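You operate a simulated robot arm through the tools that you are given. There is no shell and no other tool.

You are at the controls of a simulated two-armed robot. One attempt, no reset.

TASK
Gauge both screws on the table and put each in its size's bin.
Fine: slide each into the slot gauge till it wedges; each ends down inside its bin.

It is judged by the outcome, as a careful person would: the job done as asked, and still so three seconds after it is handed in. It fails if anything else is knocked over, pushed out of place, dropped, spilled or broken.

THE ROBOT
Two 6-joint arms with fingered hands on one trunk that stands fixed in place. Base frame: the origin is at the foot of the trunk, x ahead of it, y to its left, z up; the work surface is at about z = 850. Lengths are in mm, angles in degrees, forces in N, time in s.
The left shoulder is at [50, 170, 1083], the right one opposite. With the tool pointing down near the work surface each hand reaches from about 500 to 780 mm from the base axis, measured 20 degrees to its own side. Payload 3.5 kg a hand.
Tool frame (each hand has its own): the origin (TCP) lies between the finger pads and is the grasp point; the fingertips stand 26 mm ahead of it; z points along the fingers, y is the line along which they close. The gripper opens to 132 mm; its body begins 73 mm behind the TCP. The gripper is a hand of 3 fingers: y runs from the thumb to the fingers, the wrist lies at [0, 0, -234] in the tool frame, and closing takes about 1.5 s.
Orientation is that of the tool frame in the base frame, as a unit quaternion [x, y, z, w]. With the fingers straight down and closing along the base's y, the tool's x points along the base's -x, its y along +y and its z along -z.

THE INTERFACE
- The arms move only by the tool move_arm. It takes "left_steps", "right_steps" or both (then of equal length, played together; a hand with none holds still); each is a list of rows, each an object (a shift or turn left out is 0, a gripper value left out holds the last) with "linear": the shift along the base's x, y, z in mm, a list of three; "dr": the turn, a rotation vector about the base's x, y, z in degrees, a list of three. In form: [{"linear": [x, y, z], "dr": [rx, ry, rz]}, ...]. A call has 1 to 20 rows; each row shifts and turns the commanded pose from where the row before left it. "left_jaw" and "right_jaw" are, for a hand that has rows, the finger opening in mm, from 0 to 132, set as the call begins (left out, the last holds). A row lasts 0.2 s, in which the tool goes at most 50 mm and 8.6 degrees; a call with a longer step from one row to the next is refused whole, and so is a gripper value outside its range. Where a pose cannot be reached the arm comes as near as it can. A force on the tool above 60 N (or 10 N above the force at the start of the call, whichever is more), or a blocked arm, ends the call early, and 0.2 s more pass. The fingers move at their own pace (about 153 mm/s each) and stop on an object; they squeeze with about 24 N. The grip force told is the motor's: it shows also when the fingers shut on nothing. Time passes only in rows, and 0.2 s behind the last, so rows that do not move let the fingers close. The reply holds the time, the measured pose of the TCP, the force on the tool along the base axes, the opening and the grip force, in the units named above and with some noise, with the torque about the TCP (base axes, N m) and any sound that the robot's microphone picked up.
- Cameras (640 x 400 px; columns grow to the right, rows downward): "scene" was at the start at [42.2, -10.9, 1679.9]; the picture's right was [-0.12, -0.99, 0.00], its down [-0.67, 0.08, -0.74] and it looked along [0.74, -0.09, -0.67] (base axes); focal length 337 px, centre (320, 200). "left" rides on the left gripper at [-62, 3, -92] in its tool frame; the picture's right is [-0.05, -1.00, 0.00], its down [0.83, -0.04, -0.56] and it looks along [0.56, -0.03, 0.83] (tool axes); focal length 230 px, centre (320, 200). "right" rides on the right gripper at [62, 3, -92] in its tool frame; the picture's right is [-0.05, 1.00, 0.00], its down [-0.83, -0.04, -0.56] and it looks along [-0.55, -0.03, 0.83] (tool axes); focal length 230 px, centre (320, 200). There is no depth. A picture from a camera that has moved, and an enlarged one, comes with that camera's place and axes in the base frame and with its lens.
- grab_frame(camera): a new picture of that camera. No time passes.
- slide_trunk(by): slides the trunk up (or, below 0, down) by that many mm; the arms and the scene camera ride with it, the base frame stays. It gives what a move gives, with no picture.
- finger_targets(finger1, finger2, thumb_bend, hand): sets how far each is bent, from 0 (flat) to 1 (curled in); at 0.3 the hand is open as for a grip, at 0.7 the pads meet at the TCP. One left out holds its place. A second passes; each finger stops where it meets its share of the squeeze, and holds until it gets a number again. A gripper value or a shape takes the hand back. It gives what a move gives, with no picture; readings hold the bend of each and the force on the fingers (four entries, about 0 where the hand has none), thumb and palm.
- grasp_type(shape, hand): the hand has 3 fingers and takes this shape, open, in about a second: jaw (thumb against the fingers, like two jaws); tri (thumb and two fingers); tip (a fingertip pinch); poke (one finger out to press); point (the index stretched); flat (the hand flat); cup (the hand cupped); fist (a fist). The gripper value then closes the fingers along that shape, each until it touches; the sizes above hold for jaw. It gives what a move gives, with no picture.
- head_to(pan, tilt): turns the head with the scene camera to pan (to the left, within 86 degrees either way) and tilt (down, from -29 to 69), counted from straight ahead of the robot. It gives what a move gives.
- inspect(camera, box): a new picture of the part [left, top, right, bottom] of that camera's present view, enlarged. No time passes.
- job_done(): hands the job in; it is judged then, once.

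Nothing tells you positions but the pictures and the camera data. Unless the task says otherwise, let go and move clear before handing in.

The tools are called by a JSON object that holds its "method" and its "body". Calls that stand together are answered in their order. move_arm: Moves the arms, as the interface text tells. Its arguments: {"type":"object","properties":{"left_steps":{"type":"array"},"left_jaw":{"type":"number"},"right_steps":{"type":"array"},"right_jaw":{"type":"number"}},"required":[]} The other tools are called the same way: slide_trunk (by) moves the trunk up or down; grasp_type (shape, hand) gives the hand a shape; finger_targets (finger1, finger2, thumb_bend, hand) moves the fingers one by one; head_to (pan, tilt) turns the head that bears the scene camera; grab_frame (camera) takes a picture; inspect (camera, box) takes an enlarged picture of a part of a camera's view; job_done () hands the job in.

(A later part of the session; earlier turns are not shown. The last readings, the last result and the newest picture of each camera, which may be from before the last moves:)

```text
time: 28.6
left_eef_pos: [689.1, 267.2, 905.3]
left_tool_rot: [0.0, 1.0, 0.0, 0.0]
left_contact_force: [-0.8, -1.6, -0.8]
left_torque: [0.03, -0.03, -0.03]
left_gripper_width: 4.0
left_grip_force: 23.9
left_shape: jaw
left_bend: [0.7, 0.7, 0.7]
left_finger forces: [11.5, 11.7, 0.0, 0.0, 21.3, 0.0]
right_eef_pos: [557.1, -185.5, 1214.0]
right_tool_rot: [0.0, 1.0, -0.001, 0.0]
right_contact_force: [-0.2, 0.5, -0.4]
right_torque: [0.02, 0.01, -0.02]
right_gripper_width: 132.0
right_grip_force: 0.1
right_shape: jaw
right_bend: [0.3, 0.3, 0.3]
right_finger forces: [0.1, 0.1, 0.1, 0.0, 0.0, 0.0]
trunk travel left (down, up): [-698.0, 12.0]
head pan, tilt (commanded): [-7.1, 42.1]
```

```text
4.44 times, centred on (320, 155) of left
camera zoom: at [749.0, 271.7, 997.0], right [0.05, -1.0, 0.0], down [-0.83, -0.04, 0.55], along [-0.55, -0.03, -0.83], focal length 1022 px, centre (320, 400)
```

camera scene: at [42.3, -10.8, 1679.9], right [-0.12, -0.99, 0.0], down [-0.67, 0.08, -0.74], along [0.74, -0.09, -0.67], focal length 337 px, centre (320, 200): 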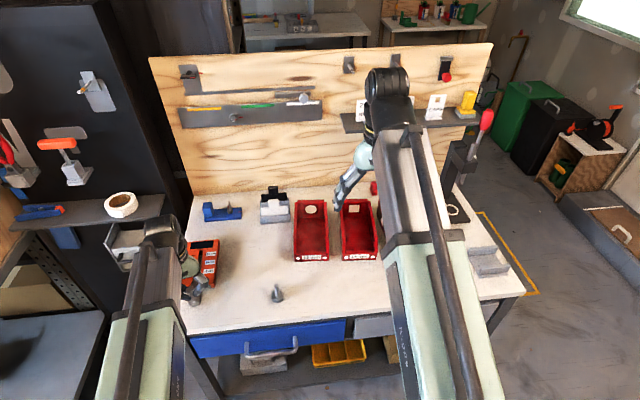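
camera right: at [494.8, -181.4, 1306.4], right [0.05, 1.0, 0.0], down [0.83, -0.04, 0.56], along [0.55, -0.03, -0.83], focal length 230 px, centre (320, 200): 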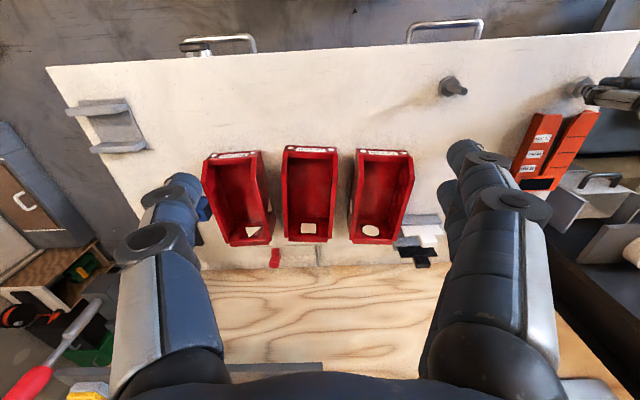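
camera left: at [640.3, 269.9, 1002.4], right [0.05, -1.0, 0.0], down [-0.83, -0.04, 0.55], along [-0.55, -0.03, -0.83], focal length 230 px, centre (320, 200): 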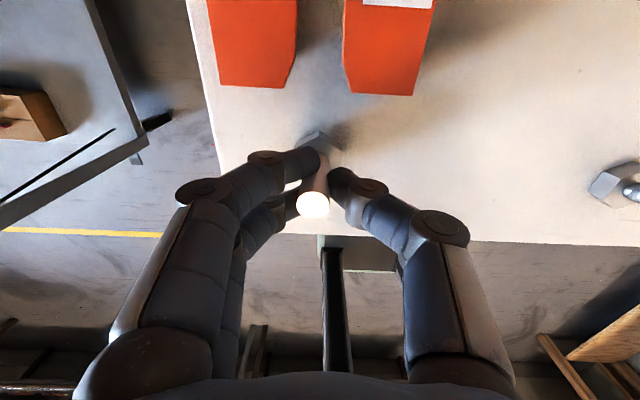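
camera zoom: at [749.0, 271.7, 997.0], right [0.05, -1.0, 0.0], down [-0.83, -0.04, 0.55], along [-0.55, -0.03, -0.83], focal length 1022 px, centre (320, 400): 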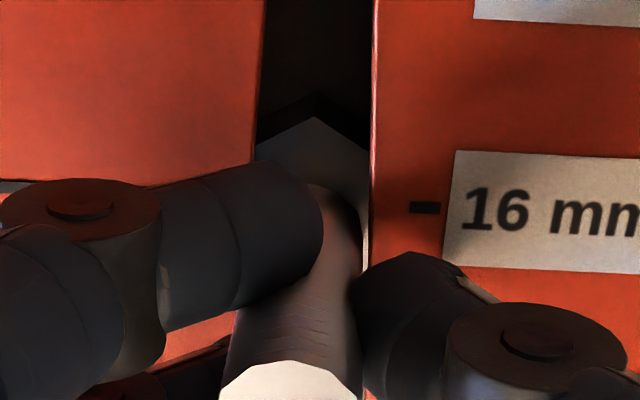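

It came free and the gauge is in place. I'll back the rest of the way out of the slot.

{"method": "move_arm", "body": {"left_steps": [{"linear": [-3, -0.3, 0]}, {"linear": [-5, 0, 0]}, {"linear": [-6, 0, 0]}, {"linear": [-6, 0, 0]}, {"linear": [-8, 0, 0]}, {"linear": [-8, 0, 0]}, {"linear": [-8, 0, 0]}, {"linear": [-8, 0, 0]}, {"linear": [-8, 0, 0]}, {"linear": [-8, 0, 0]}, {"linear": [-8, 0, 0]}, {"linear": [-8, 0, 0]}, {"linear": [-6, 0, 0]}, {"linear": [-6, 0, 0]}, {"linear": [0, 0, 0]}]}}

{"method": "grab_frame", "body": {"camera": "left"}}

{"method": "inspect", "body": {"camera": "scene", "box": [170, 235, 250, 310]}}

{"method": "inspect", "body": {"camera": "right", "box": [500, 60, 640, 190]}}

```text
time: 31.8
left_eef_pos: [590.9, 268.4, 905.0]
left_tool_rot: [0.0, 1.0, 0.001, 0.001]
left_contact_force: [-0.9, -0.8, -0.8]
left_torque: [-0.01, 0.01, 0.01]
left_gripper_width: 4.3
left_grip_force: 24.3
left_shape: jaw
left_bend: [0.7, 0.7, 0.7]
left_finger forces: [11.7, 11.8, 0.1, 0.0, 21.4, 0.1]
right_eef_pos: [557.9, -185.3, 1214.8]
right_tool_rot: [0.0, 1.0, -0.001, 0.0]
right_contact_force: [0.1, 0.3, -0.2]
right_torque: [-0.02, 0.0, 0.0]
right_gripper_width: 132.0
right_grip_force: 0.1
right_shape: jaw
right_bend: [0.3, 0.3, 0.3]
right_finger forces: [0.1, 0.0, 0.0, 0.1, 0.0, 0.1]
trunk travel left (down, up): [-698.0, 12.0]
head pan, tilt (commanded): [-7.1, 42.1]
```

```text
taken
camera left: at [652.6, 271.9, 996.8], right [0.05, -1.0, 0.0], down [-0.83, -0.04, 0.55], along [-0.55, -0.03, -0.83], focal length 230 px, centre (320, 200)
```

left: 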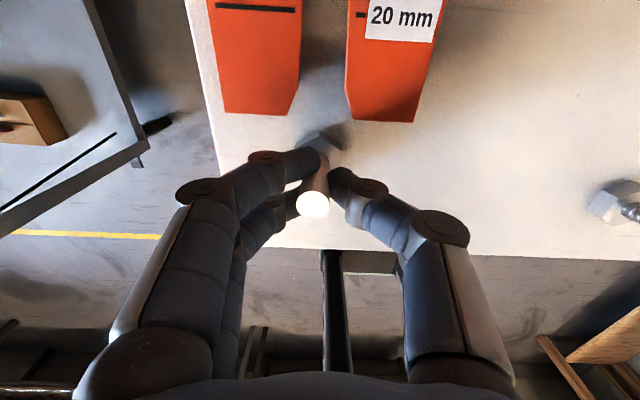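

```text
5.33 times, centred on (210, 272) of scene
camera zoom: at [42.3, -10.8, 1679.9], right [-0.12, -0.99, 0.0], down [-0.67, 0.08, -0.74], along [0.74, -0.09, -0.67], focal length 1795 px, centre (907, -187)
```

zoom: 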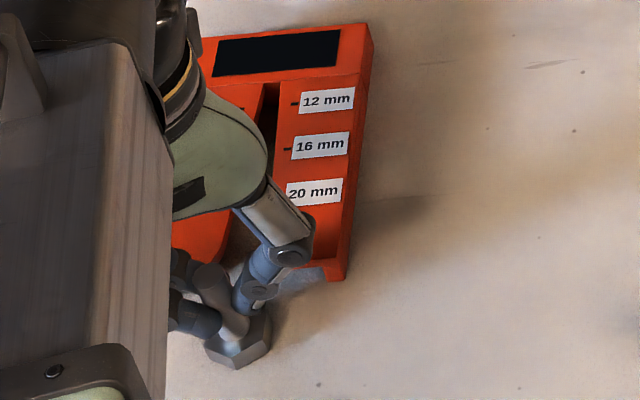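

```text
3.08 times, centred on (570, 125) of right
camera zoom: at [494.8, -181.4, 1306.4], right [0.05, 1.0, 0.0], down [0.83, -0.04, 0.56], along [0.55, -0.03, -0.83], focal length 708 px, centre (-449, 431)
```

zoom: 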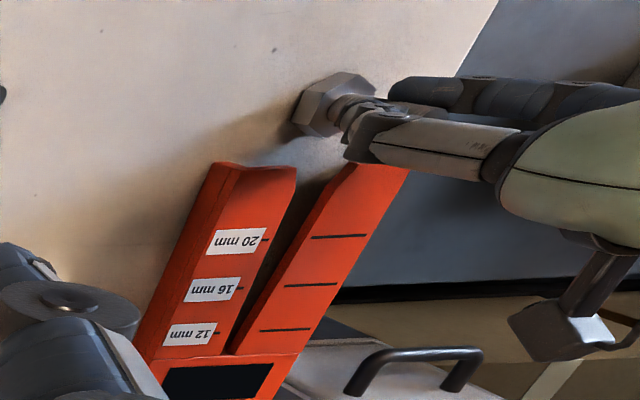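

Out cleanly. I'll carry A high over to (595,-70), well clear of screw B, moving the right hand aside at the same time. A will be stood on the table there for the right arm to take to the 16 mm bin.

{"method": "move_arm", "body": {"left_steps": [{"linear": [0, 0, 20]}, {"linear": [0, 0, 35]}, {"linear": [0, 0, 30]}, {"linear": [0, -25, 0]}, {"linear": [0, -35, 0]}, {"linear": [0, -35, 0]}, {"linear": [0, -35, 0]}, {"linear": [0, -35, 0]}, {"linear": [0, -35, 0]}, {"linear": [0, -35, 0]}, {"linear": [2, -35, 0]}, {"linear": [2, -35, 0]}, {"linear": [0, -25, 0]}, {"linear": [0, -8, 0]}, {"linear": [0, 0, 0]}, {"linear": [0, 0, 0]}], "right_steps": [{"linear": [0, -15, 0]}, {"linear": [0, -15, 0]}, {"linear": [0, -15, 0]}, {"linear": [0, -15, 0]}, {"linear": [0, -15, 0]}, {"linear": [0, -15, 0]}, {"linear": [0, -15, 0]}, {"linear": [0, -15, 0]}, {"linear": [0, 0, 0]}, {"linear": [0, 0, 0]}, {"linear": [0, 0, 0]}, {"linear": [0, 0, 0]}, {"linear": [0, 0, 0]}, {"linear": [0, 0, 0]}, {"linear": [0, 0, 0]}, {"linear": [0, 0, 0]}]}}

{"method": "grab_frame", "body": {"camera": "left"}}

{"method": "grab_frame", "body": {"camera": "scene"}}

{"method": "grab_frame", "body": {"camera": "right"}}

```text
time: 35.2
left_eef_pos: [596.8, -70.4, 989.1]
left_tool_rot: [0.001, 1.0, 0.001, 0.002]
left_contact_force: [0.4, -0.4, -1.7]
left_torque: [-0.01, -0.03, -0.02]
left_gripper_width: 4.1
left_grip_force: 24.5
left_shape: jaw
left_bend: [0.7, 0.7, 0.7]
left_finger forces: [12.4, 12.0, 0.1, 0.0, 20.9, 0.1]
right_eef_pos: [557.4, -305.3, 1215.5]
right_tool_rot: [-0.001, 1.0, -0.001, 0.0]
right_contact_force: [0.6, 1.0, -0.3]
right_torque: [0.02, 0.01, -0.01]
right_gripper_width: 132.0
right_grip_force: 0.0
right_shape: jaw
right_bend: [0.3, 0.3, 0.3]
right_finger forces: [0.1, 0.1, 0.1, 0.0, 0.1, 0.1]
trunk travel left (down, up): [-698.0, 12.0]
head pan, tilt (commanded): [-7.1, 42.1]
```

```text
taken
camera left: at [657.6, -66.6, 1081.3], right [0.05, -1.0, 0.0], down [-0.83, -0.04, 0.55], along [-0.55, -0.03, -0.83], focal length 230 px, centre (320, 200)
```

left: 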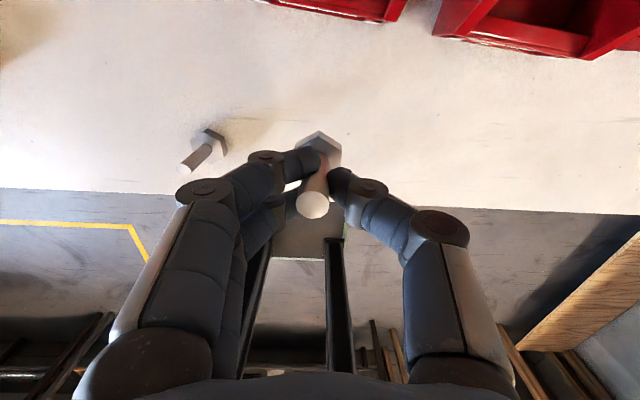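

```text
taken
camera scene: at [42.3, -11.0, 1679.9], right [-0.12, -0.99, 0.0], down [-0.67, 0.08, -0.74], along [0.74, -0.09, -0.67], focal length 337 px, centre (320, 200)
```

scene: 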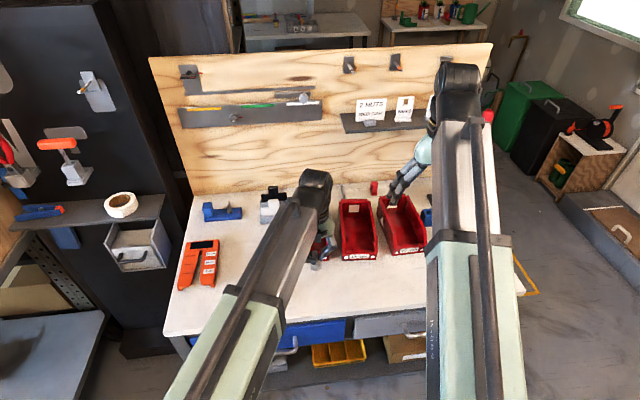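

```text
taken
camera right: at [495.7, -301.6, 1307.5], right [0.05, 1.0, 0.0], down [0.83, -0.04, 0.56], along [0.55, -0.03, -0.83], focal length 230 px, centre (320, 200)
```

right: 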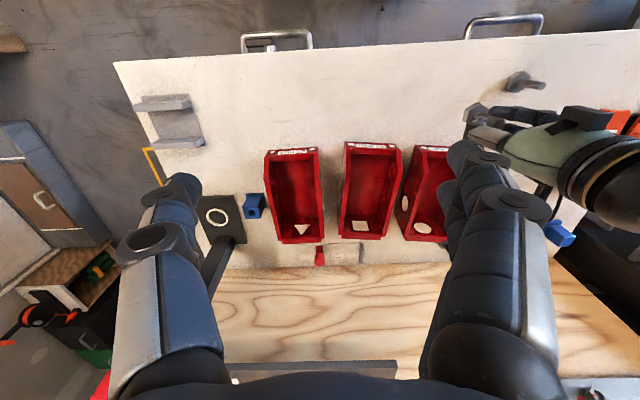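

{"method": "move_arm", "body": {"left_steps": [{"linear": [0, 0, -25]}, {"linear": [0, 0, -25]}, {"linear": [0, 0, -18]}, {"linear": [0, 0, -9]}, {"linear": [0, 0, -4]}, {"linear": [0, 0, 0]}, {"linear": [0, 0, 0]}]}}

{"method": "inspect", "body": {"camera": "left", "box": [280, 110, 370, 220]}}

{"method": "inspect", "body": {"camera": "scene", "box": [290, 230, 350, 310]}}

{"method": "inspect", "body": {"camera": "right", "box": [430, 60, 580, 160]}}

```text
time: 36.8
left_eef_pos: [596.6, -70.1, 909.7]
left_tool_rot: [0.0, 1.0, 0.001, 0.002]
left_contact_force: [0.1, -0.3, -1.4]
left_torque: [-0.03, -0.02, 0.01]
left_gripper_width: 4.0
left_grip_force: 23.9
left_shape: jaw
left_bend: [0.7, 0.7, 0.7]
left_finger forces: [12.9, 12.6, 0.0, 0.1, 20.9, 0.0]
right_eef_pos: [557.8, -304.8, 1215.5]
right_tool_rot: [0.0, 1.0, -0.002, -0.001]
right_contact_force: [-0.4, 0.0, -0.1]
right_torque: [0.01, 0.02, 0.01]
right_gripper_width: 131.7
right_grip_force: 0.1
right_shape: jaw
right_bend: [0.3, 0.3, 0.3]
right_finger forces: [0.0, 0.0, 0.0, 0.0, 0.0, 0.0]
trunk travel left (down, up): [-698.0, 12.0]
head pan, tilt (commanded): [-7.1, 42.1]
```

```text
3.64 times, centred on (325, 165) of left
camera zoom: at [658.0, -67.0, 1001.4], right [0.05, -1.0, 0.0], down [-0.83, -0.04, 0.55], along [-0.55, -0.03, -0.83], focal length 837 px, centre (302, 327)
```

zoom: 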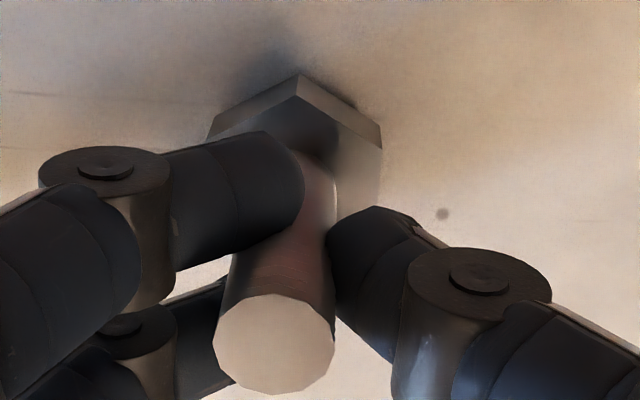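

```text
5.00 times, centred on (320, 270) of scene
camera zoom: at [42.3, -10.9, 1679.9], right [-0.12, -0.99, 0.0], down [-0.67, 0.08, -0.74], along [0.74, -0.09, -0.67], focal length 1683 px, centre (320, -150)
```

zoom: 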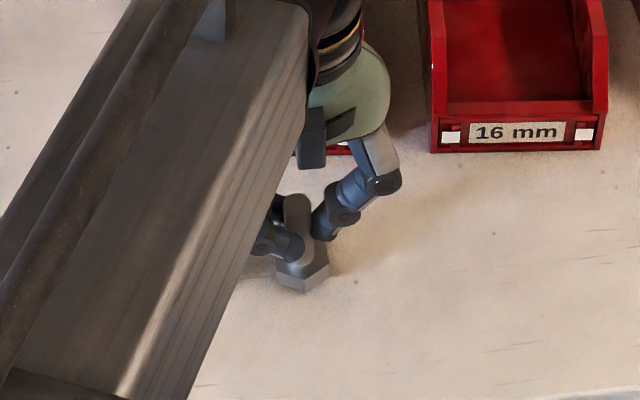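

```text
4.00 times, centred on (505, 110) of right
camera zoom: at [495.7, -301.6, 1307.5], right [0.05, 1.0, 0.0], down [0.83, -0.04, 0.56], along [0.55, -0.03, -0.83], focal length 920 px, centre (-420, 560)
```

zoom: 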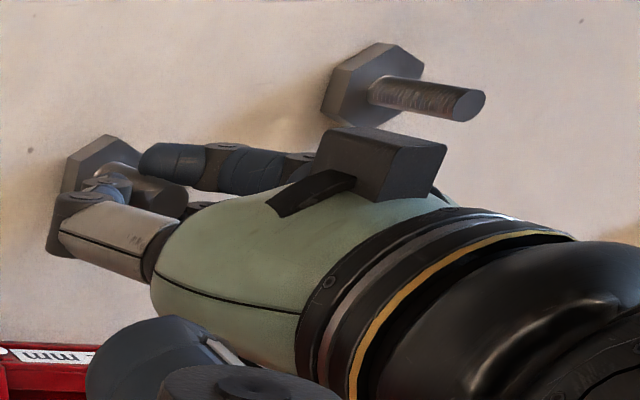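

{"method": "move_arm", "body": {"left_steps": [{"linear": [0, 0, -1]}, {"linear": [0, 0, -1]}, {"linear": [0, 0, -1]}, {"linear": [0, 0, 0]}]}}

{"method": "move_arm", "body": {"left_steps": [{"linear": [0, 0, -0.5]}, {"linear": [0, 0, -0.5]}, {"linear": [0, 0, 0]}]}}

{"method": "move_arm", "body": {"left_steps": [{"linear": [0, 0, -0.5]}, {"linear": [0, 0, 0]}]}}

{"method": "inspect", "body": {"camera": "scene", "box": [300, 260, 340, 300]}}

```text
time: 37.8
left_eef_pos: [596.6, -69.5, 906.3]
left_tool_rot: [0.0, 1.0, 0.001, 0.002]
left_contact_force: [0.1, 0.3, -0.6]
left_torque: [-0.01, 0.06, -0.01]
left_gripper_width: 4.1
left_grip_force: 23.9
left_shape: jaw
left_bend: [0.7, 0.7, 0.7]
left_finger forces: [12.9, 12.5, 0.0, 0.0, 20.9, 0.1]
right_eef_pos: [556.9, -305.3, 1214.9]
right_tool_rot: [0.0, 1.0, -0.001, 0.0]
right_contact_force: [0.1, 0.0, -0.2]
right_torque: [0.05, 0.0, 0.02]
right_gripper_width: 131.9
right_grip_force: 0.1
right_shape: jaw
right_bend: [0.3, 0.3, 0.3]
right_finger forces: [0.0, 0.1, 0.1, 0.1, 0.0, 0.0]
trunk travel left (down, up): [-698.0, 12.0]
head pan, tilt (commanded): [-7.1, 42.1]
```

```text
time: 38.6
left_eef_pos: [594.7, -70.9, 905.1]
left_tool_rot: [0.0, 1.0, 0.001, 0.002]
left_contact_force: [0.1, 0.0, -1.0]
left_torque: [-0.03, -0.01, -0.03]
left_gripper_width: 3.9
left_grip_force: 23.8
left_shape: jaw
left_bend: [0.7, 0.7, 0.7]
left_finger forces: [13.0, 12.4, 0.1, 0.0, 21.0, 0.0]
right_eef_pos: [558.1, -305.5, 1214.8]
right_tool_rot: [0.0, 1.0, -0.001, 0.0]
right_contact_force: [-0.2, 0.0, 0.1]
right_torque: [0.0, 0.02, -0.03]
right_gripper_width: 131.9
right_grip_force: 0.1
right_shape: jaw
right_bend: [0.3, 0.3, 0.3]
right_finger forces: [0.0, 0.0, 0.1, 0.0, 0.0, 0.1]
trunk travel left (down, up): [-698.0, 12.0]
head pan, tilt (commanded): [-7.1, 42.1]
```

```text
time: 39.2
left_eef_pos: [594.1, -71.2, 904.6]
left_tool_rot: [0.0, 1.0, 0.001, 0.001]
left_contact_force: [0.7, -2.2, 1.2]
left_torque: [0.03, -0.04, 0.03]
left_gripper_width: 4.3
left_grip_force: 23.9
left_shape: jaw
left_bend: [0.7, 0.7, 0.7]
left_finger forces: [13.1, 12.4, 0.0, 0.1, 21.6, 0.1]
right_eef_pos: [555.6, -303.8, 1214.6]
right_tool_rot: [0.0, 1.0, -0.001, 0.0]
right_contact_force: [-0.1, -0.3, -0.4]
right_torque: [0.01, 0.02, 0.01]
right_gripper_width: 131.9
right_grip_force: 0.0
right_shape: jaw
right_bend: [0.3, 0.3, 0.3]
right_finger forces: [0.1, 0.0, 0.0, 0.1, 0.0, 0.0]
trunk travel left (down, up): [-698.0, 12.0]
head pan, tilt (commanded): [-7.1, 42.1]
```

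```text
10.00 times, centred on (320, 280) of scene
camera zoom: at [42.1, -11.0, 1679.9], right [-0.12, -0.99, 0.0], down [-0.67, 0.08, -0.74], along [0.74, -0.09, -0.67], focal length 3366 px, centre (320, -600)
```

zoom: 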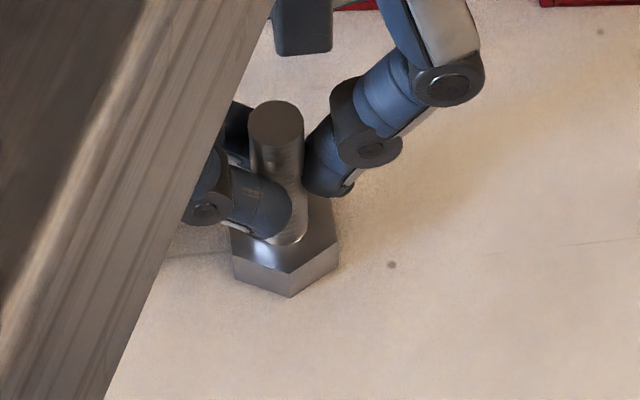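

The screw's head has just touched the table. I'll release and check that it stays standing.

{"method": "move_arm", "body": {"left_steps": [{"linear": [0, 0, 0]}, {"linear": [0, 0, 0]}, {"linear": [0, 0, 0]}, {"linear": [0, 0, 0]}], "left_jaw": 60}}

{"method": "inspect", "body": {"camera": "scene", "box": [295, 250, 345, 300]}}

{"method": "inspect", "body": {"camera": "left", "box": [240, 90, 400, 220]}}

```text
time: 40.2
left_eef_pos: [595.9, -71.1, 904.6]
left_tool_rot: [0.0, 1.0, 0.001, 0.0]
left_contact_force: [0.3, -0.7, -0.1]
left_torque: [-0.01, 0.0, 0.01]
left_gripper_width: 59.4
left_grip_force: 0.3
left_shape: jaw
left_bend: [0.73, 0.73, 0.7]
left_finger forces: [0.0, 0.0, 0.1, 0.1, 0.0, 0.1]
right_eef_pos: [557.4, -304.8, 1215.4]
right_tool_rot: [0.001, 1.0, -0.001, 0.0]
right_contact_force: [-1.0, 0.3, -0.4]
right_torque: [0.02, -0.01, 0.03]
right_gripper_width: 131.7
right_grip_force: 0.0
right_shape: jaw
right_bend: [0.3, 0.3, 0.3]
right_finger forces: [0.1, 0.1, 0.1, 0.0, 0.0, 0.0]
trunk travel left (down, up): [-698.0, 12.0]
head pan, tilt (commanded): [-7.1, 42.1]
```

```text
8.00 times, centred on (320, 275) of scene
camera zoom: at [42.2, -10.9, 1679.9], right [-0.12, -0.99, 0.0], down [-0.67, 0.08, -0.74], along [0.74, -0.09, -0.67], focal length 2693 px, centre (320, -400)
```

zoom: 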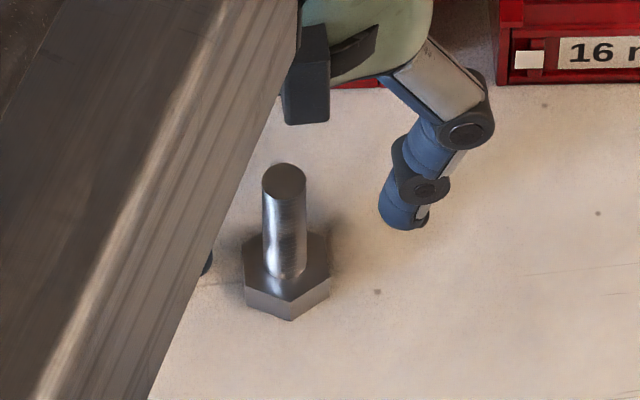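

```text
3.08 times, centred on (320, 155) of left
camera zoom: at [656.7, -67.0, 996.3], right [0.05, -1.0, 0.0], down [-0.83, -0.04, 0.55], along [-0.55, -0.03, -0.83], focal length 708 px, centre (320, 338)
```

zoom: 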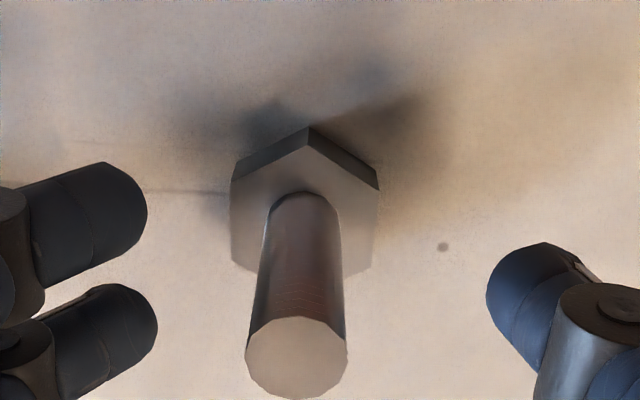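

A is standing upright at about (594,-67). I'll raise the left hand and bring it above screw B, then look.

{"method": "move_arm", "body": {"left_steps": [{"linear": [0, 0, 15]}, {"linear": [0, 0, 30]}, {"linear": [0, 0, 30]}, {"linear": [0, 0, 25.5]}, {"linear": [-7.08, 27.85, 0]}, {"linear": [-7.08, 27.85, 0]}, {"linear": [-7.08, 27.85, 0]}, {"linear": [-7.06, 27.85, 0]}, {"linear": [0, 0, 0]}, {"linear": [0, 0, 0]}]}}

{"method": "grab_frame", "body": {"camera": "left"}}

{"method": "inspect", "body": {"camera": "left", "box": [270, 80, 370, 150]}}

{"method": "inspect", "body": {"camera": "scene", "box": [250, 220, 350, 310]}}

```text
time: 42.4
left_eef_pos: [565.3, 40.2, 1005.1]
left_tool_rot: [0.0, 1.0, 0.001, 0.001]
left_contact_force: [0.8, 0.2, 0.1]
left_torque: [-0.01, 0.01, -0.01]
left_gripper_width: 59.4
left_grip_force: 0.1
left_shape: jaw
left_bend: [0.73, 0.73, 0.7]
left_finger forces: [0.1, 0.0, 0.1, 0.0, 0.0, 0.0]
right_eef_pos: [556.8, -305.6, 1215.7]
right_tool_rot: [0.0, 1.0, -0.002, 0.001]
right_contact_force: [-0.7, 0.0, -0.8]
right_torque: [-0.01, 0.02, -0.02]
right_gripper_width: 131.7
right_grip_force: 0.1
right_shape: jaw
right_bend: [0.3, 0.3, 0.3]
right_finger forces: [0.0, 0.0, 0.0, 0.0, 0.1, 0.0]
trunk travel left (down, up): [-698.0, 12.0]
head pan, tilt (commanded): [-7.1, 42.1]
```

```text
taken
camera left: at [627.5, 43.9, 1096.9], right [0.05, -1.0, 0.0], down [-0.83, -0.04, 0.55], along [-0.55, -0.03, -0.83], focal length 230 px, centre (320, 200)
```

left: 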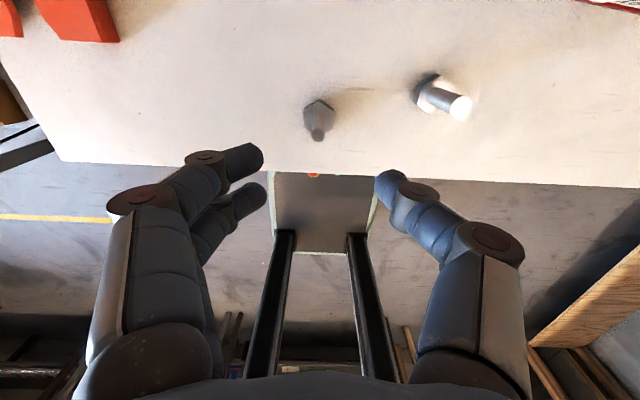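

```text
5.71 times, centred on (320, 115) of left
camera zoom: at [627.5, 43.9, 1096.9], right [0.05, -1.0, 0.0], down [-0.83, -0.04, 0.55], along [-0.55, -0.03, -0.83], focal length 1315 px, centre (320, 686)
```

zoom: 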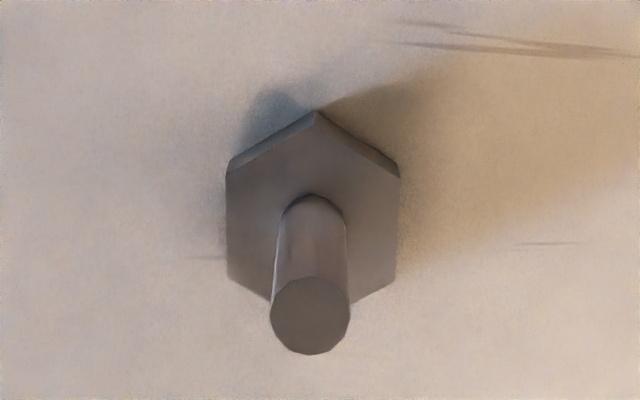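

```text
4.44 times, centred on (300, 265) of scene
camera zoom: at [42.1, -10.8, 1679.9], right [-0.12, -0.99, 0.0], down [-0.67, 0.08, -0.74], along [0.74, -0.09, -0.67], focal length 1496 px, centre (409, -89)
```

zoom: 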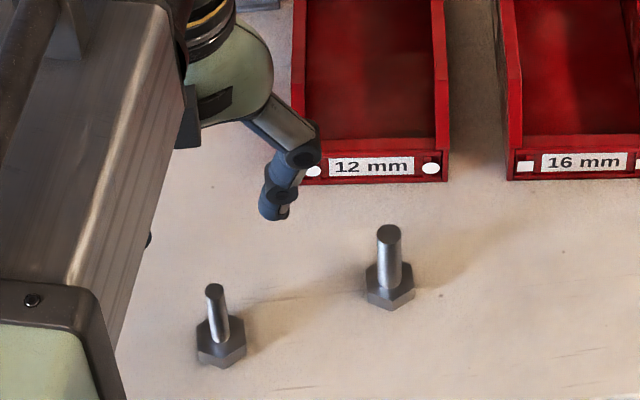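

B measures about (566,42) with an 11.5–12 mm shank. I'll offset the hand slightly in y, so the cradle closes without pushing the screw, and lower over it.

{"method": "move_arm", "body": {"left_steps": [{"linear": [0.2, -1.2, -25]}, {"linear": [0.2, -1.2, -25]}, {"linear": [0.1, -0.1, -25]}, {"linear": [0, 0, -15]}, {"linear": [0, 0, -10]}, {"linear": [0, 0, 0]}, {"linear": [0, 0, 0]}]}}

{"method": "grab_frame", "body": {"camera": "left"}}

{"method": "inspect", "body": {"camera": "scene", "box": [250, 220, 350, 310]}}

```text
time: 44.0
left_eef_pos: [567.7, 38.7, 905.2]
left_tool_rot: [0.0, 1.0, 0.001, 0.0]
left_contact_force: [-0.4, -0.2, -0.6]
left_torque: [-0.02, 0.01, -0.01]
left_gripper_width: 59.6
left_grip_force: 0.0
left_shape: jaw
left_bend: [0.73, 0.73, 0.7]
left_finger forces: [0.1, 0.1, 0.0, 0.0, 0.0, 0.0]
right_eef_pos: [558.2, -304.5, 1216.5]
right_tool_rot: [-0.001, 1.0, -0.001, 0.0]
right_contact_force: [0.3, -0.5, 0.5]
right_torque: [-0.04, 0.0, 0.0]
right_gripper_width: 132.1
right_grip_force: 0.0
right_shape: jaw
right_bend: [0.3, 0.3, 0.3]
right_finger forces: [0.0, 0.0, 0.0, 0.0, 0.0, 0.1]
trunk travel left (down, up): [-698.0, 12.0]
head pan, tilt (commanded): [-7.1, 42.1]
```

```text
taken
camera left: at [628.9, 42.0, 996.1], right [0.05, -1.0, 0.0], down [-0.83, -0.04, 0.55], along [-0.55, -0.03, -0.83], focal length 230 px, centre (320, 200)
```

left: 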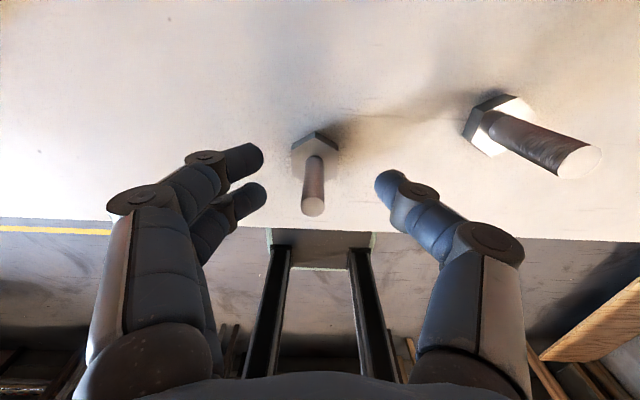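

```text
4.44 times, centred on (300, 265) of scene
camera zoom: at [42.2, -10.9, 1679.9], right [-0.12, -0.99, 0.0], down [-0.67, 0.08, -0.74], along [0.74, -0.09, -0.67], focal length 1496 px, centre (409, -89)
```

zoom: 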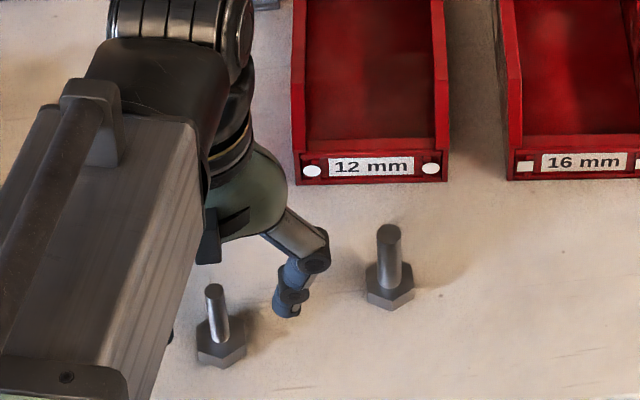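

{"method": "move_arm", "body": {"left_steps": [{"linear": [0, 0, 0]}, {"linear": [0, 0, 0]}, {"linear": [0, 0, 0]}, {"linear": [0, 0, 0]}, {"linear": [0, 0, 0]}, {"linear": [0, 0, 0]}, {"linear": [0, 0, 0]}], "left_jaw": 0}}

{"method": "inspect", "body": {"camera": "left", "box": [280, 110, 370, 220]}}

{"method": "inspect", "body": {"camera": "scene", "box": [255, 265, 315, 310]}}

```text
time: 45.6
left_eef_pos: [567.5, 38.9, 904.0]
left_tool_rot: [0.0, 1.0, 0.001, 0.001]
left_contact_force: [-0.5, 0.3, -0.2]
left_torque: [-0.03, -0.05, -0.01]
left_gripper_width: 0.2
left_grip_force: 24.1
left_shape: jaw
left_bend: [0.7, 0.7, 0.71]
left_finger forces: [0.0, 12.8, 0.0, 0.0, 18.6, 0.0]
right_eef_pos: [558.5, -304.4, 1215.5]
right_tool_rot: [0.001, 1.0, 0.0, -0.001]
right_contact_force: [-0.7, -0.9, -0.1]
right_torque: [0.02, -0.01, 0.0]
right_gripper_width: 132.0
right_grip_force: 0.0
right_shape: jaw
right_bend: [0.3, 0.3, 0.3]
right_finger forces: [0.0, 0.0, 0.0, 0.0, 0.0, 0.0]
trunk travel left (down, up): [-698.0, 12.0]
head pan, tilt (commanded): [-7.1, 42.1]
```

```text
3.64 times, centred on (325, 165) of left
camera zoom: at [628.9, 42.0, 996.2], right [0.05, -1.0, 0.0], down [-0.83, -0.04, 0.55], along [-0.55, -0.03, -0.83], focal length 837 px, centre (302, 327)
```

zoom: 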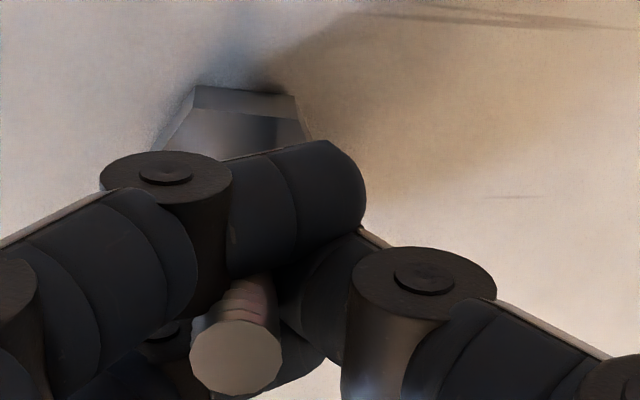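

```text
8.89 times, centred on (285, 288) of scene
camera zoom: at [42.2, -10.9, 1679.9], right [-0.12, -0.99, 0.0], down [-0.67, 0.08, -0.74], along [0.74, -0.09, -0.67], focal length 2992 px, centre (631, -578)
```

zoom: 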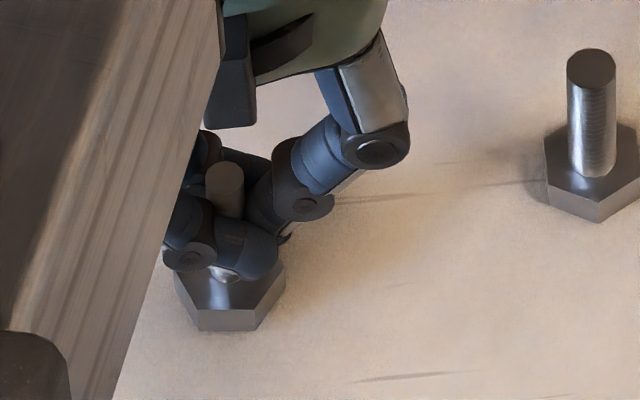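

The thinner shank slipped toward the gap between the two fingers (one finger reads no force), so this grip isn't sound and the screw leans a little. I'll open in small stages so it settles upright, then choose a better hand shape.

{"method": "finger_targets", "body": {"hand": "left", "thumb_bend": 0.6}}

{"method": "inspect", "body": {"camera": "left", "box": [240, 90, 400, 220]}}

{"method": "inspect", "body": {"camera": "scene", "box": [255, 265, 315, 310]}}

```text
time: 46.6
left_eef_pos: [567.8, 38.4, 904.7]
left_tool_rot: [0.001, 1.0, 0.001, 0.001]
left_contact_force: [0.2, -0.2, -0.6]
left_torque: [-0.01, 0.0, -0.02]
left_gripper_width: 5.9
left_grip_force: 5.4
left_shape: fingers
left_bend: [0.73, 0.73, 0.6]
left_finger forces: [5.2, 5.0, 0.1, 0.1, 0.0, 0.0]
right_eef_pos: [558.3, -304.9, 1215.0]
right_tool_rot: [0.001, 1.0, -0.002, 0.001]
right_contact_force: [0.3, 0.0, 0.4]
right_torque: [0.02, -0.01, 0.05]
right_gripper_width: 131.7
right_grip_force: 0.1
right_shape: jaw
right_bend: [0.3, 0.3, 0.3]
right_finger forces: [0.0, 0.1, 0.0, 0.0, 0.1, 0.0]
trunk travel left (down, up): [-698.0, 12.0]
head pan, tilt (commanded): [-7.1, 42.1]
```

```text
3.08 times, centred on (320, 155) of left
camera zoom: at [628.9, 42.0, 996.2], right [0.05, -1.0, 0.0], down [-0.83, -0.04, 0.55], along [-0.55, -0.03, -0.83], focal length 708 px, centre (320, 338)
```

zoom: 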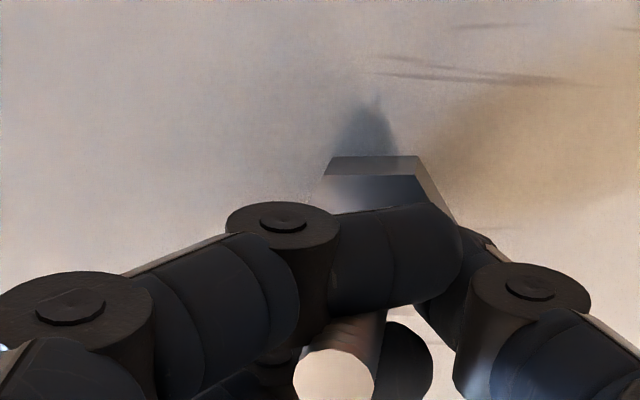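

```text
8.89 times, centred on (285, 288) of scene
camera zoom: at [42.2, -10.9, 1679.9], right [-0.12, -0.99, 0.0], down [-0.67, 0.08, -0.74], along [0.74, -0.09, -0.67], focal length 2992 px, centre (631, -578)
```

zoom: 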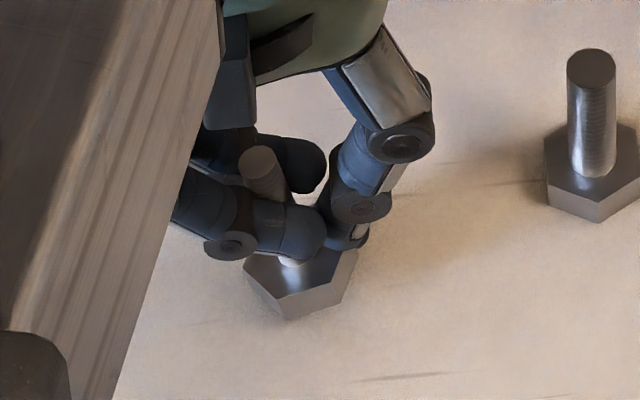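

The two fingers still lightly hold the thin shank between them and it leans about 10°. I'll take a closer look before opening further.

{"method": "inspect", "body": {"camera": "scene", "box": [268, 275, 298, 300]}}

{"method": "inspect", "body": {"camera": "right", "box": [450, 40, 600, 160]}}

{"method": "inspect", "body": {"camera": "left", "box": [290, 130, 370, 230]}}

```text
16.00 times, centred on (283, 288) of scene
camera zoom: at [42.2, -10.9, 1679.9], right [-0.12, -0.99, 0.0], down [-0.67, 0.08, -0.74], along [0.74, -0.09, -0.67], focal length 5386 px, centre (912, -1200)
```

zoom: 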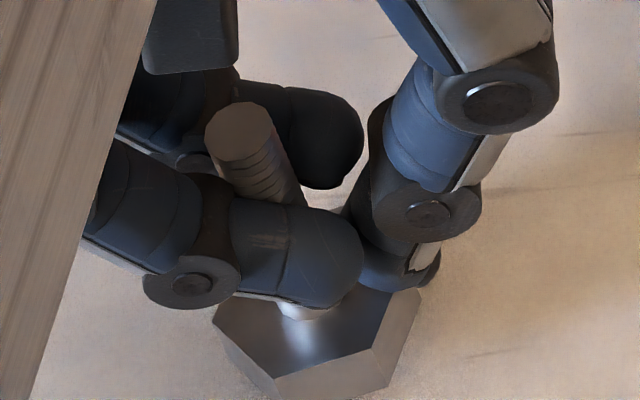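

```text
3.33 times, centred on (525, 100) of right
camera zoom: at [495.7, -301.6, 1307.6], right [0.05, 1.0, 0.0], down [0.83, -0.04, 0.56], along [0.55, -0.03, -0.83], focal length 767 px, centre (-363, 533)
```

zoom: 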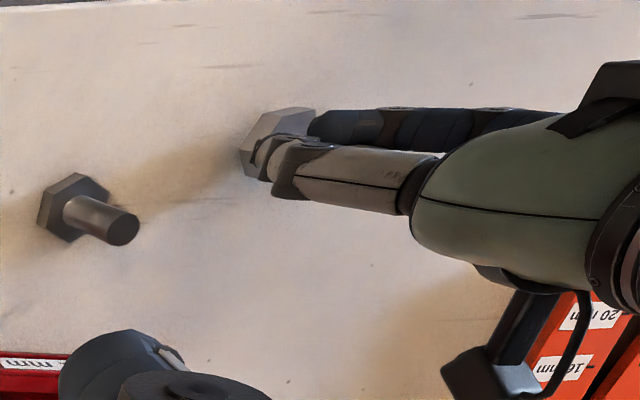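

```text
4.00 times, centred on (330, 180) of left
camera zoom: at [628.9, 42.0, 996.2], right [0.05, -1.0, 0.0], down [-0.83, -0.04, 0.55], along [-0.55, -0.03, -0.83], focal length 920 px, centre (280, 280)
```

zoom: 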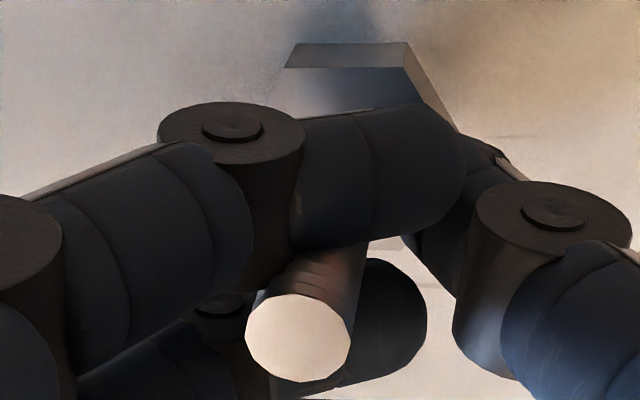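

{"method": "finger_targets", "body": {"hand": "left", "finger1": 0.7, "finger2": 0.7, "thumb_bend": 0.55}}

{"method": "inspect", "body": {"camera": "scene", "box": [255, 265, 315, 310]}}

{"method": "inspect", "body": {"camera": "left", "box": [240, 90, 400, 220]}}

```text
time: 47.6
left_eef_pos: [566.6, 38.7, 904.0]
left_tool_rot: [0.0, 1.0, 0.0, 0.0]
left_contact_force: [0.1, 0.7, 1.2]
left_torque: [0.02, -0.03, -0.01]
left_gripper_width: 27.2
left_grip_force: 4.6
left_shape: fingers
left_bend: [0.7, 0.7, 0.55]
left_finger forces: [5.1, 5.0, 0.0, 0.1, 0.0, 0.0]
right_eef_pos: [557.7, -305.5, 1215.6]
right_tool_rot: [0.0, 1.0, 0.0, 0.0]
right_contact_force: [-0.3, 0.4, 0.5]
right_torque: [-0.04, -0.02, -0.01]
right_gripper_width: 132.0
right_grip_force: 0.1
right_shape: jaw
right_bend: [0.3, 0.3, 0.3]
right_finger forces: [0.0, 0.0, 0.0, 0.0, 0.0, 0.0]
trunk travel left (down, up): [-698.0, 12.0]
head pan, tilt (commanded): [-7.1, 42.1]
```

```text
8.89 times, centred on (285, 288) of scene
camera zoom: at [42.1, -10.9, 1679.9], right [-0.12, -0.99, 0.0], down [-0.67, 0.08, -0.74], along [0.74, -0.09, -0.67], focal length 2992 px, centre (631, -578)
```

zoom: 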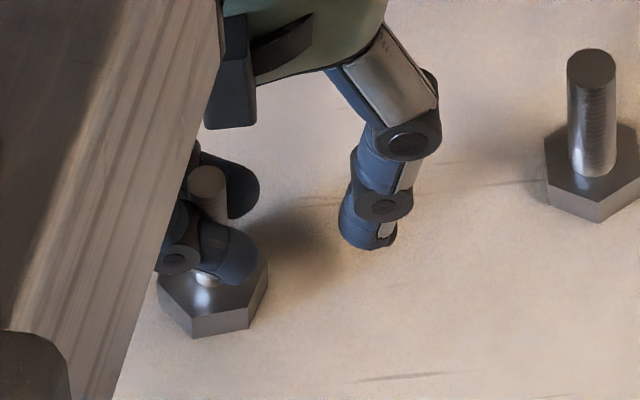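

```text
3.08 times, centred on (320, 155) of left
camera zoom: at [628.9, 42.0, 996.3], right [0.05, -1.0, 0.0], down [-0.83, -0.04, 0.55], along [-0.55, -0.03, -0.83], focal length 708 px, centre (320, 338)
```

zoom: 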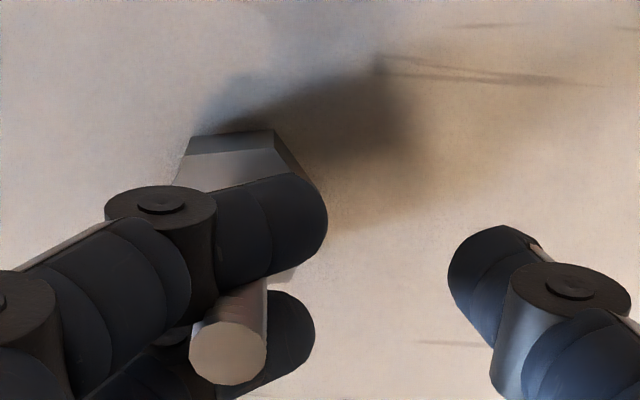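

The shank (about 12 mm) is nipped lightly between the two fingers, at about 5 N each, and follows them when they open together. If I open only one finger while the other stays still, the nip should break without dragging the screw. I'll try that in a small step.

{"method": "finger_targets", "body": {"hand": "left", "finger1": 0.62}}

{"method": "inspect", "body": {"camera": "scene", "box": [255, 265, 315, 310]}}

{"method": "inspect", "body": {"camera": "left", "box": [240, 90, 400, 220]}}

```text
time: 48.6
left_eef_pos: [567.7, 38.8, 904.4]
left_tool_rot: [0.0, 1.0, 0.001, 0.001]
left_contact_force: [0.3, -1.0, 1.6]
left_torque: [0.0, -0.05, -0.03]
left_gripper_width: 34.1
left_grip_force: 6.1
left_shape: fingers
left_bend: [0.66, 0.69, 0.55]
left_finger forces: [5.3, 5.5, 0.0, 0.1, 0.0, 0.0]
right_eef_pos: [558.2, -305.0, 1214.7]
right_tool_rot: [0.001, 1.0, -0.001, 0.0]
right_contact_force: [0.4, -0.5, 0.3]
right_torque: [0.0, 0.03, -0.02]
right_gripper_width: 131.7
right_grip_force: 0.1
right_shape: jaw
right_bend: [0.3, 0.3, 0.3]
right_finger forces: [0.1, 0.0, 0.0, 0.0, 0.0, 0.0]
trunk travel left (down, up): [-698.0, 12.0]
head pan, tilt (commanded): [-7.1, 42.1]
```

```text
8.89 times, centred on (285, 288) of scene
camera zoom: at [42.0, -11.0, 1679.9], right [-0.12, -0.99, 0.0], down [-0.67, 0.08, -0.74], along [0.74, -0.09, -0.67], focal length 2992 px, centre (631, -578)
```

zoom: 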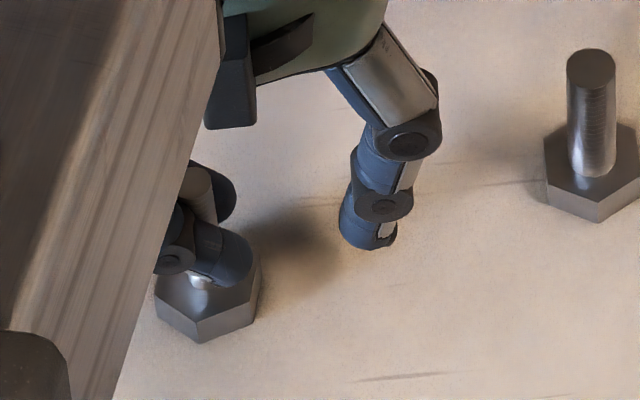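

```text
3.08 times, centred on (320, 155) of left
camera zoom: at [628.8, 41.9, 996.4], right [0.05, -1.0, 0.0], down [-0.83, -0.04, 0.55], along [-0.55, -0.03, -0.83], focal length 708 px, centre (320, 338)
```

zoom: 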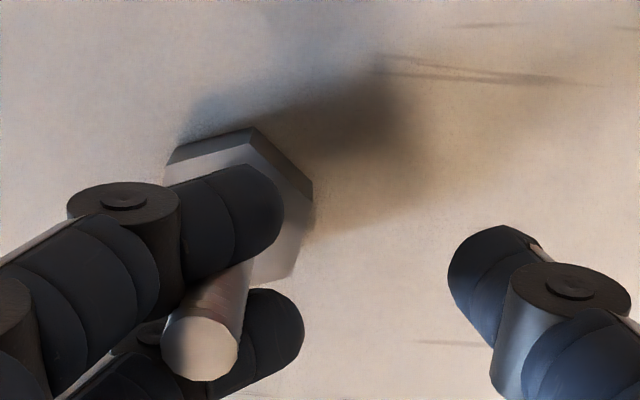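

{"method": "finger_targets", "body": {"hand": "left", "finger1": 0.5, "finger2": 0.72}}

{"method": "inspect", "body": {"camera": "scene", "box": [255, 265, 315, 310]}}

{"method": "inspect", "body": {"camera": "left", "box": [240, 90, 400, 220]}}

```text
time: 49.6
left_eef_pos: [567.9, 38.1, 903.2]
left_tool_rot: [0.0, 1.0, 0.001, 0.001]
left_contact_force: [0.1, -0.9, 0.7]
left_torque: [0.05, -0.01, -0.02]
left_gripper_width: 58.7
left_grip_force: 0.2
left_shape: fingers
left_bend: [0.5, 0.72, 0.55]
left_finger forces: [0.1, 0.1, 0.1, 0.1, 0.0, 0.0]
right_eef_pos: [557.9, -304.7, 1215.1]
right_tool_rot: [0.0, 1.0, 0.0, 0.0]
right_contact_force: [0.4, 0.7, -1.0]
right_torque: [0.02, -0.02, 0.03]
right_gripper_width: 131.8
right_grip_force: 0.0
right_shape: jaw
right_bend: [0.3, 0.3, 0.3]
right_finger forces: [0.0, 0.0, 0.0, 0.0, 0.0, 0.0]
trunk travel left (down, up): [-698.0, 12.0]
head pan, tilt (commanded): [-7.1, 42.1]
```

```text
8.89 times, centred on (285, 288) of scene
camera zoom: at [42.2, -10.9, 1679.9], right [-0.12, -0.99, 0.0], down [-0.67, 0.08, -0.74], along [0.74, -0.09, -0.67], focal length 2992 px, centre (631, -578)
```

zoom: 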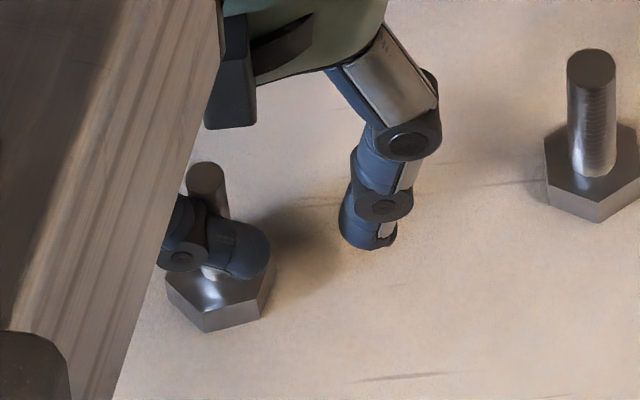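

```text
3.08 times, centred on (320, 155) of left
camera zoom: at [628.9, 42.0, 996.3], right [0.05, -1.0, 0.0], down [-0.83, -0.04, 0.55], along [-0.55, -0.03, -0.83], focal length 708 px, centre (320, 338)
```

zoom: 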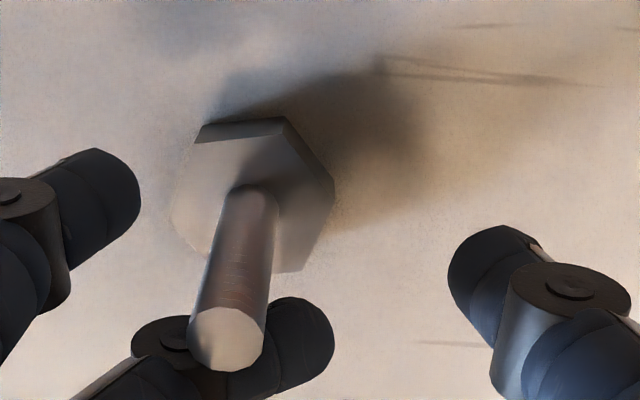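

That freed it: the screw stands upright with no finger force. I'll ease the hand 3 mm away in -x so the other finger clears the shank, then open that finger.

{"method": "move_arm", "body": {"left_steps": [{"linear": [-1.5, 0, 0]}, {"linear": [-1.5, 0, 0]}, {"linear": [0, 0, 0]}]}}

{"method": "inspect", "body": {"camera": "left", "box": [240, 90, 400, 220]}}

{"method": "inspect", "body": {"camera": "scene", "box": [255, 265, 315, 310]}}

```text
time: 50.4
left_eef_pos: [564.9, 39.0, 904.8]
left_tool_rot: [0.0, 1.0, 0.001, 0.001]
left_contact_force: [0.4, -0.5, 0.0]
left_torque: [0.01, 0.0, 0.0]
left_gripper_width: 58.8
left_grip_force: 0.1
left_shape: fingers
left_bend: [0.5, 0.72, 0.55]
left_finger forces: [0.1, 0.0, 0.0, 0.0, 0.1, 0.1]
right_eef_pos: [558.6, -304.6, 1214.7]
right_tool_rot: [0.0, 1.0, 0.0, 0.001]
right_contact_force: [0.2, -0.3, -0.3]
right_torque: [0.0, -0.05, -0.03]
right_gripper_width: 132.0
right_grip_force: 0.1
right_shape: jaw
right_bend: [0.3, 0.3, 0.3]
right_finger forces: [0.0, 0.1, 0.0, 0.0, 0.0, 0.0]
trunk travel left (down, up): [-698.0, 12.0]
head pan, tilt (commanded): [-7.1, 42.1]
```

```text
3.08 times, centred on (320, 155) of left
camera zoom: at [625.9, 42.0, 996.7], right [0.05, -1.0, 0.0], down [-0.83, -0.04, 0.55], along [-0.55, -0.03, -0.83], focal length 708 px, centre (320, 338)
```

zoom: 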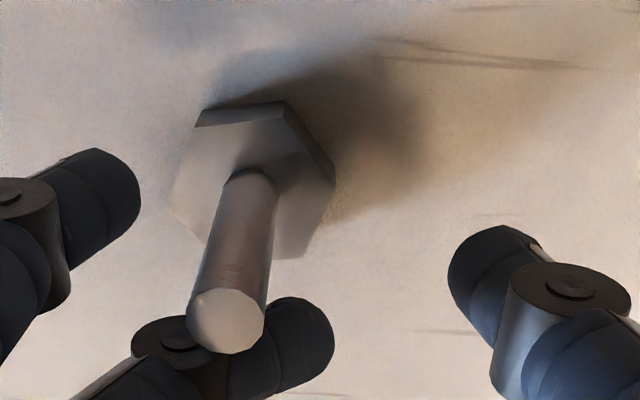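

```text
8.89 times, centred on (285, 288) of scene
camera zoom: at [42.2, -10.9, 1679.9], right [-0.12, -0.99, 0.0], down [-0.67, 0.08, -0.74], along [0.74, -0.09, -0.67], focal length 2992 px, centre (631, -578)
```

zoom: 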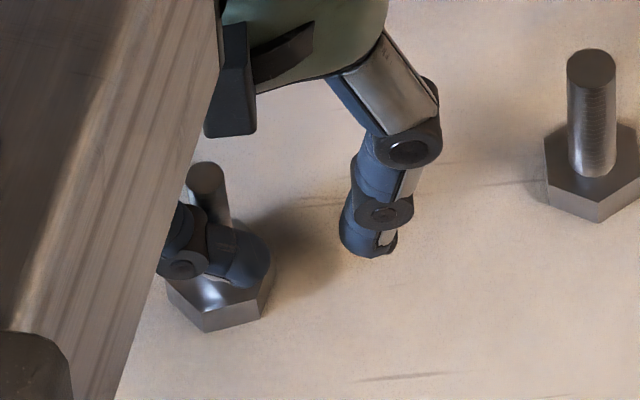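

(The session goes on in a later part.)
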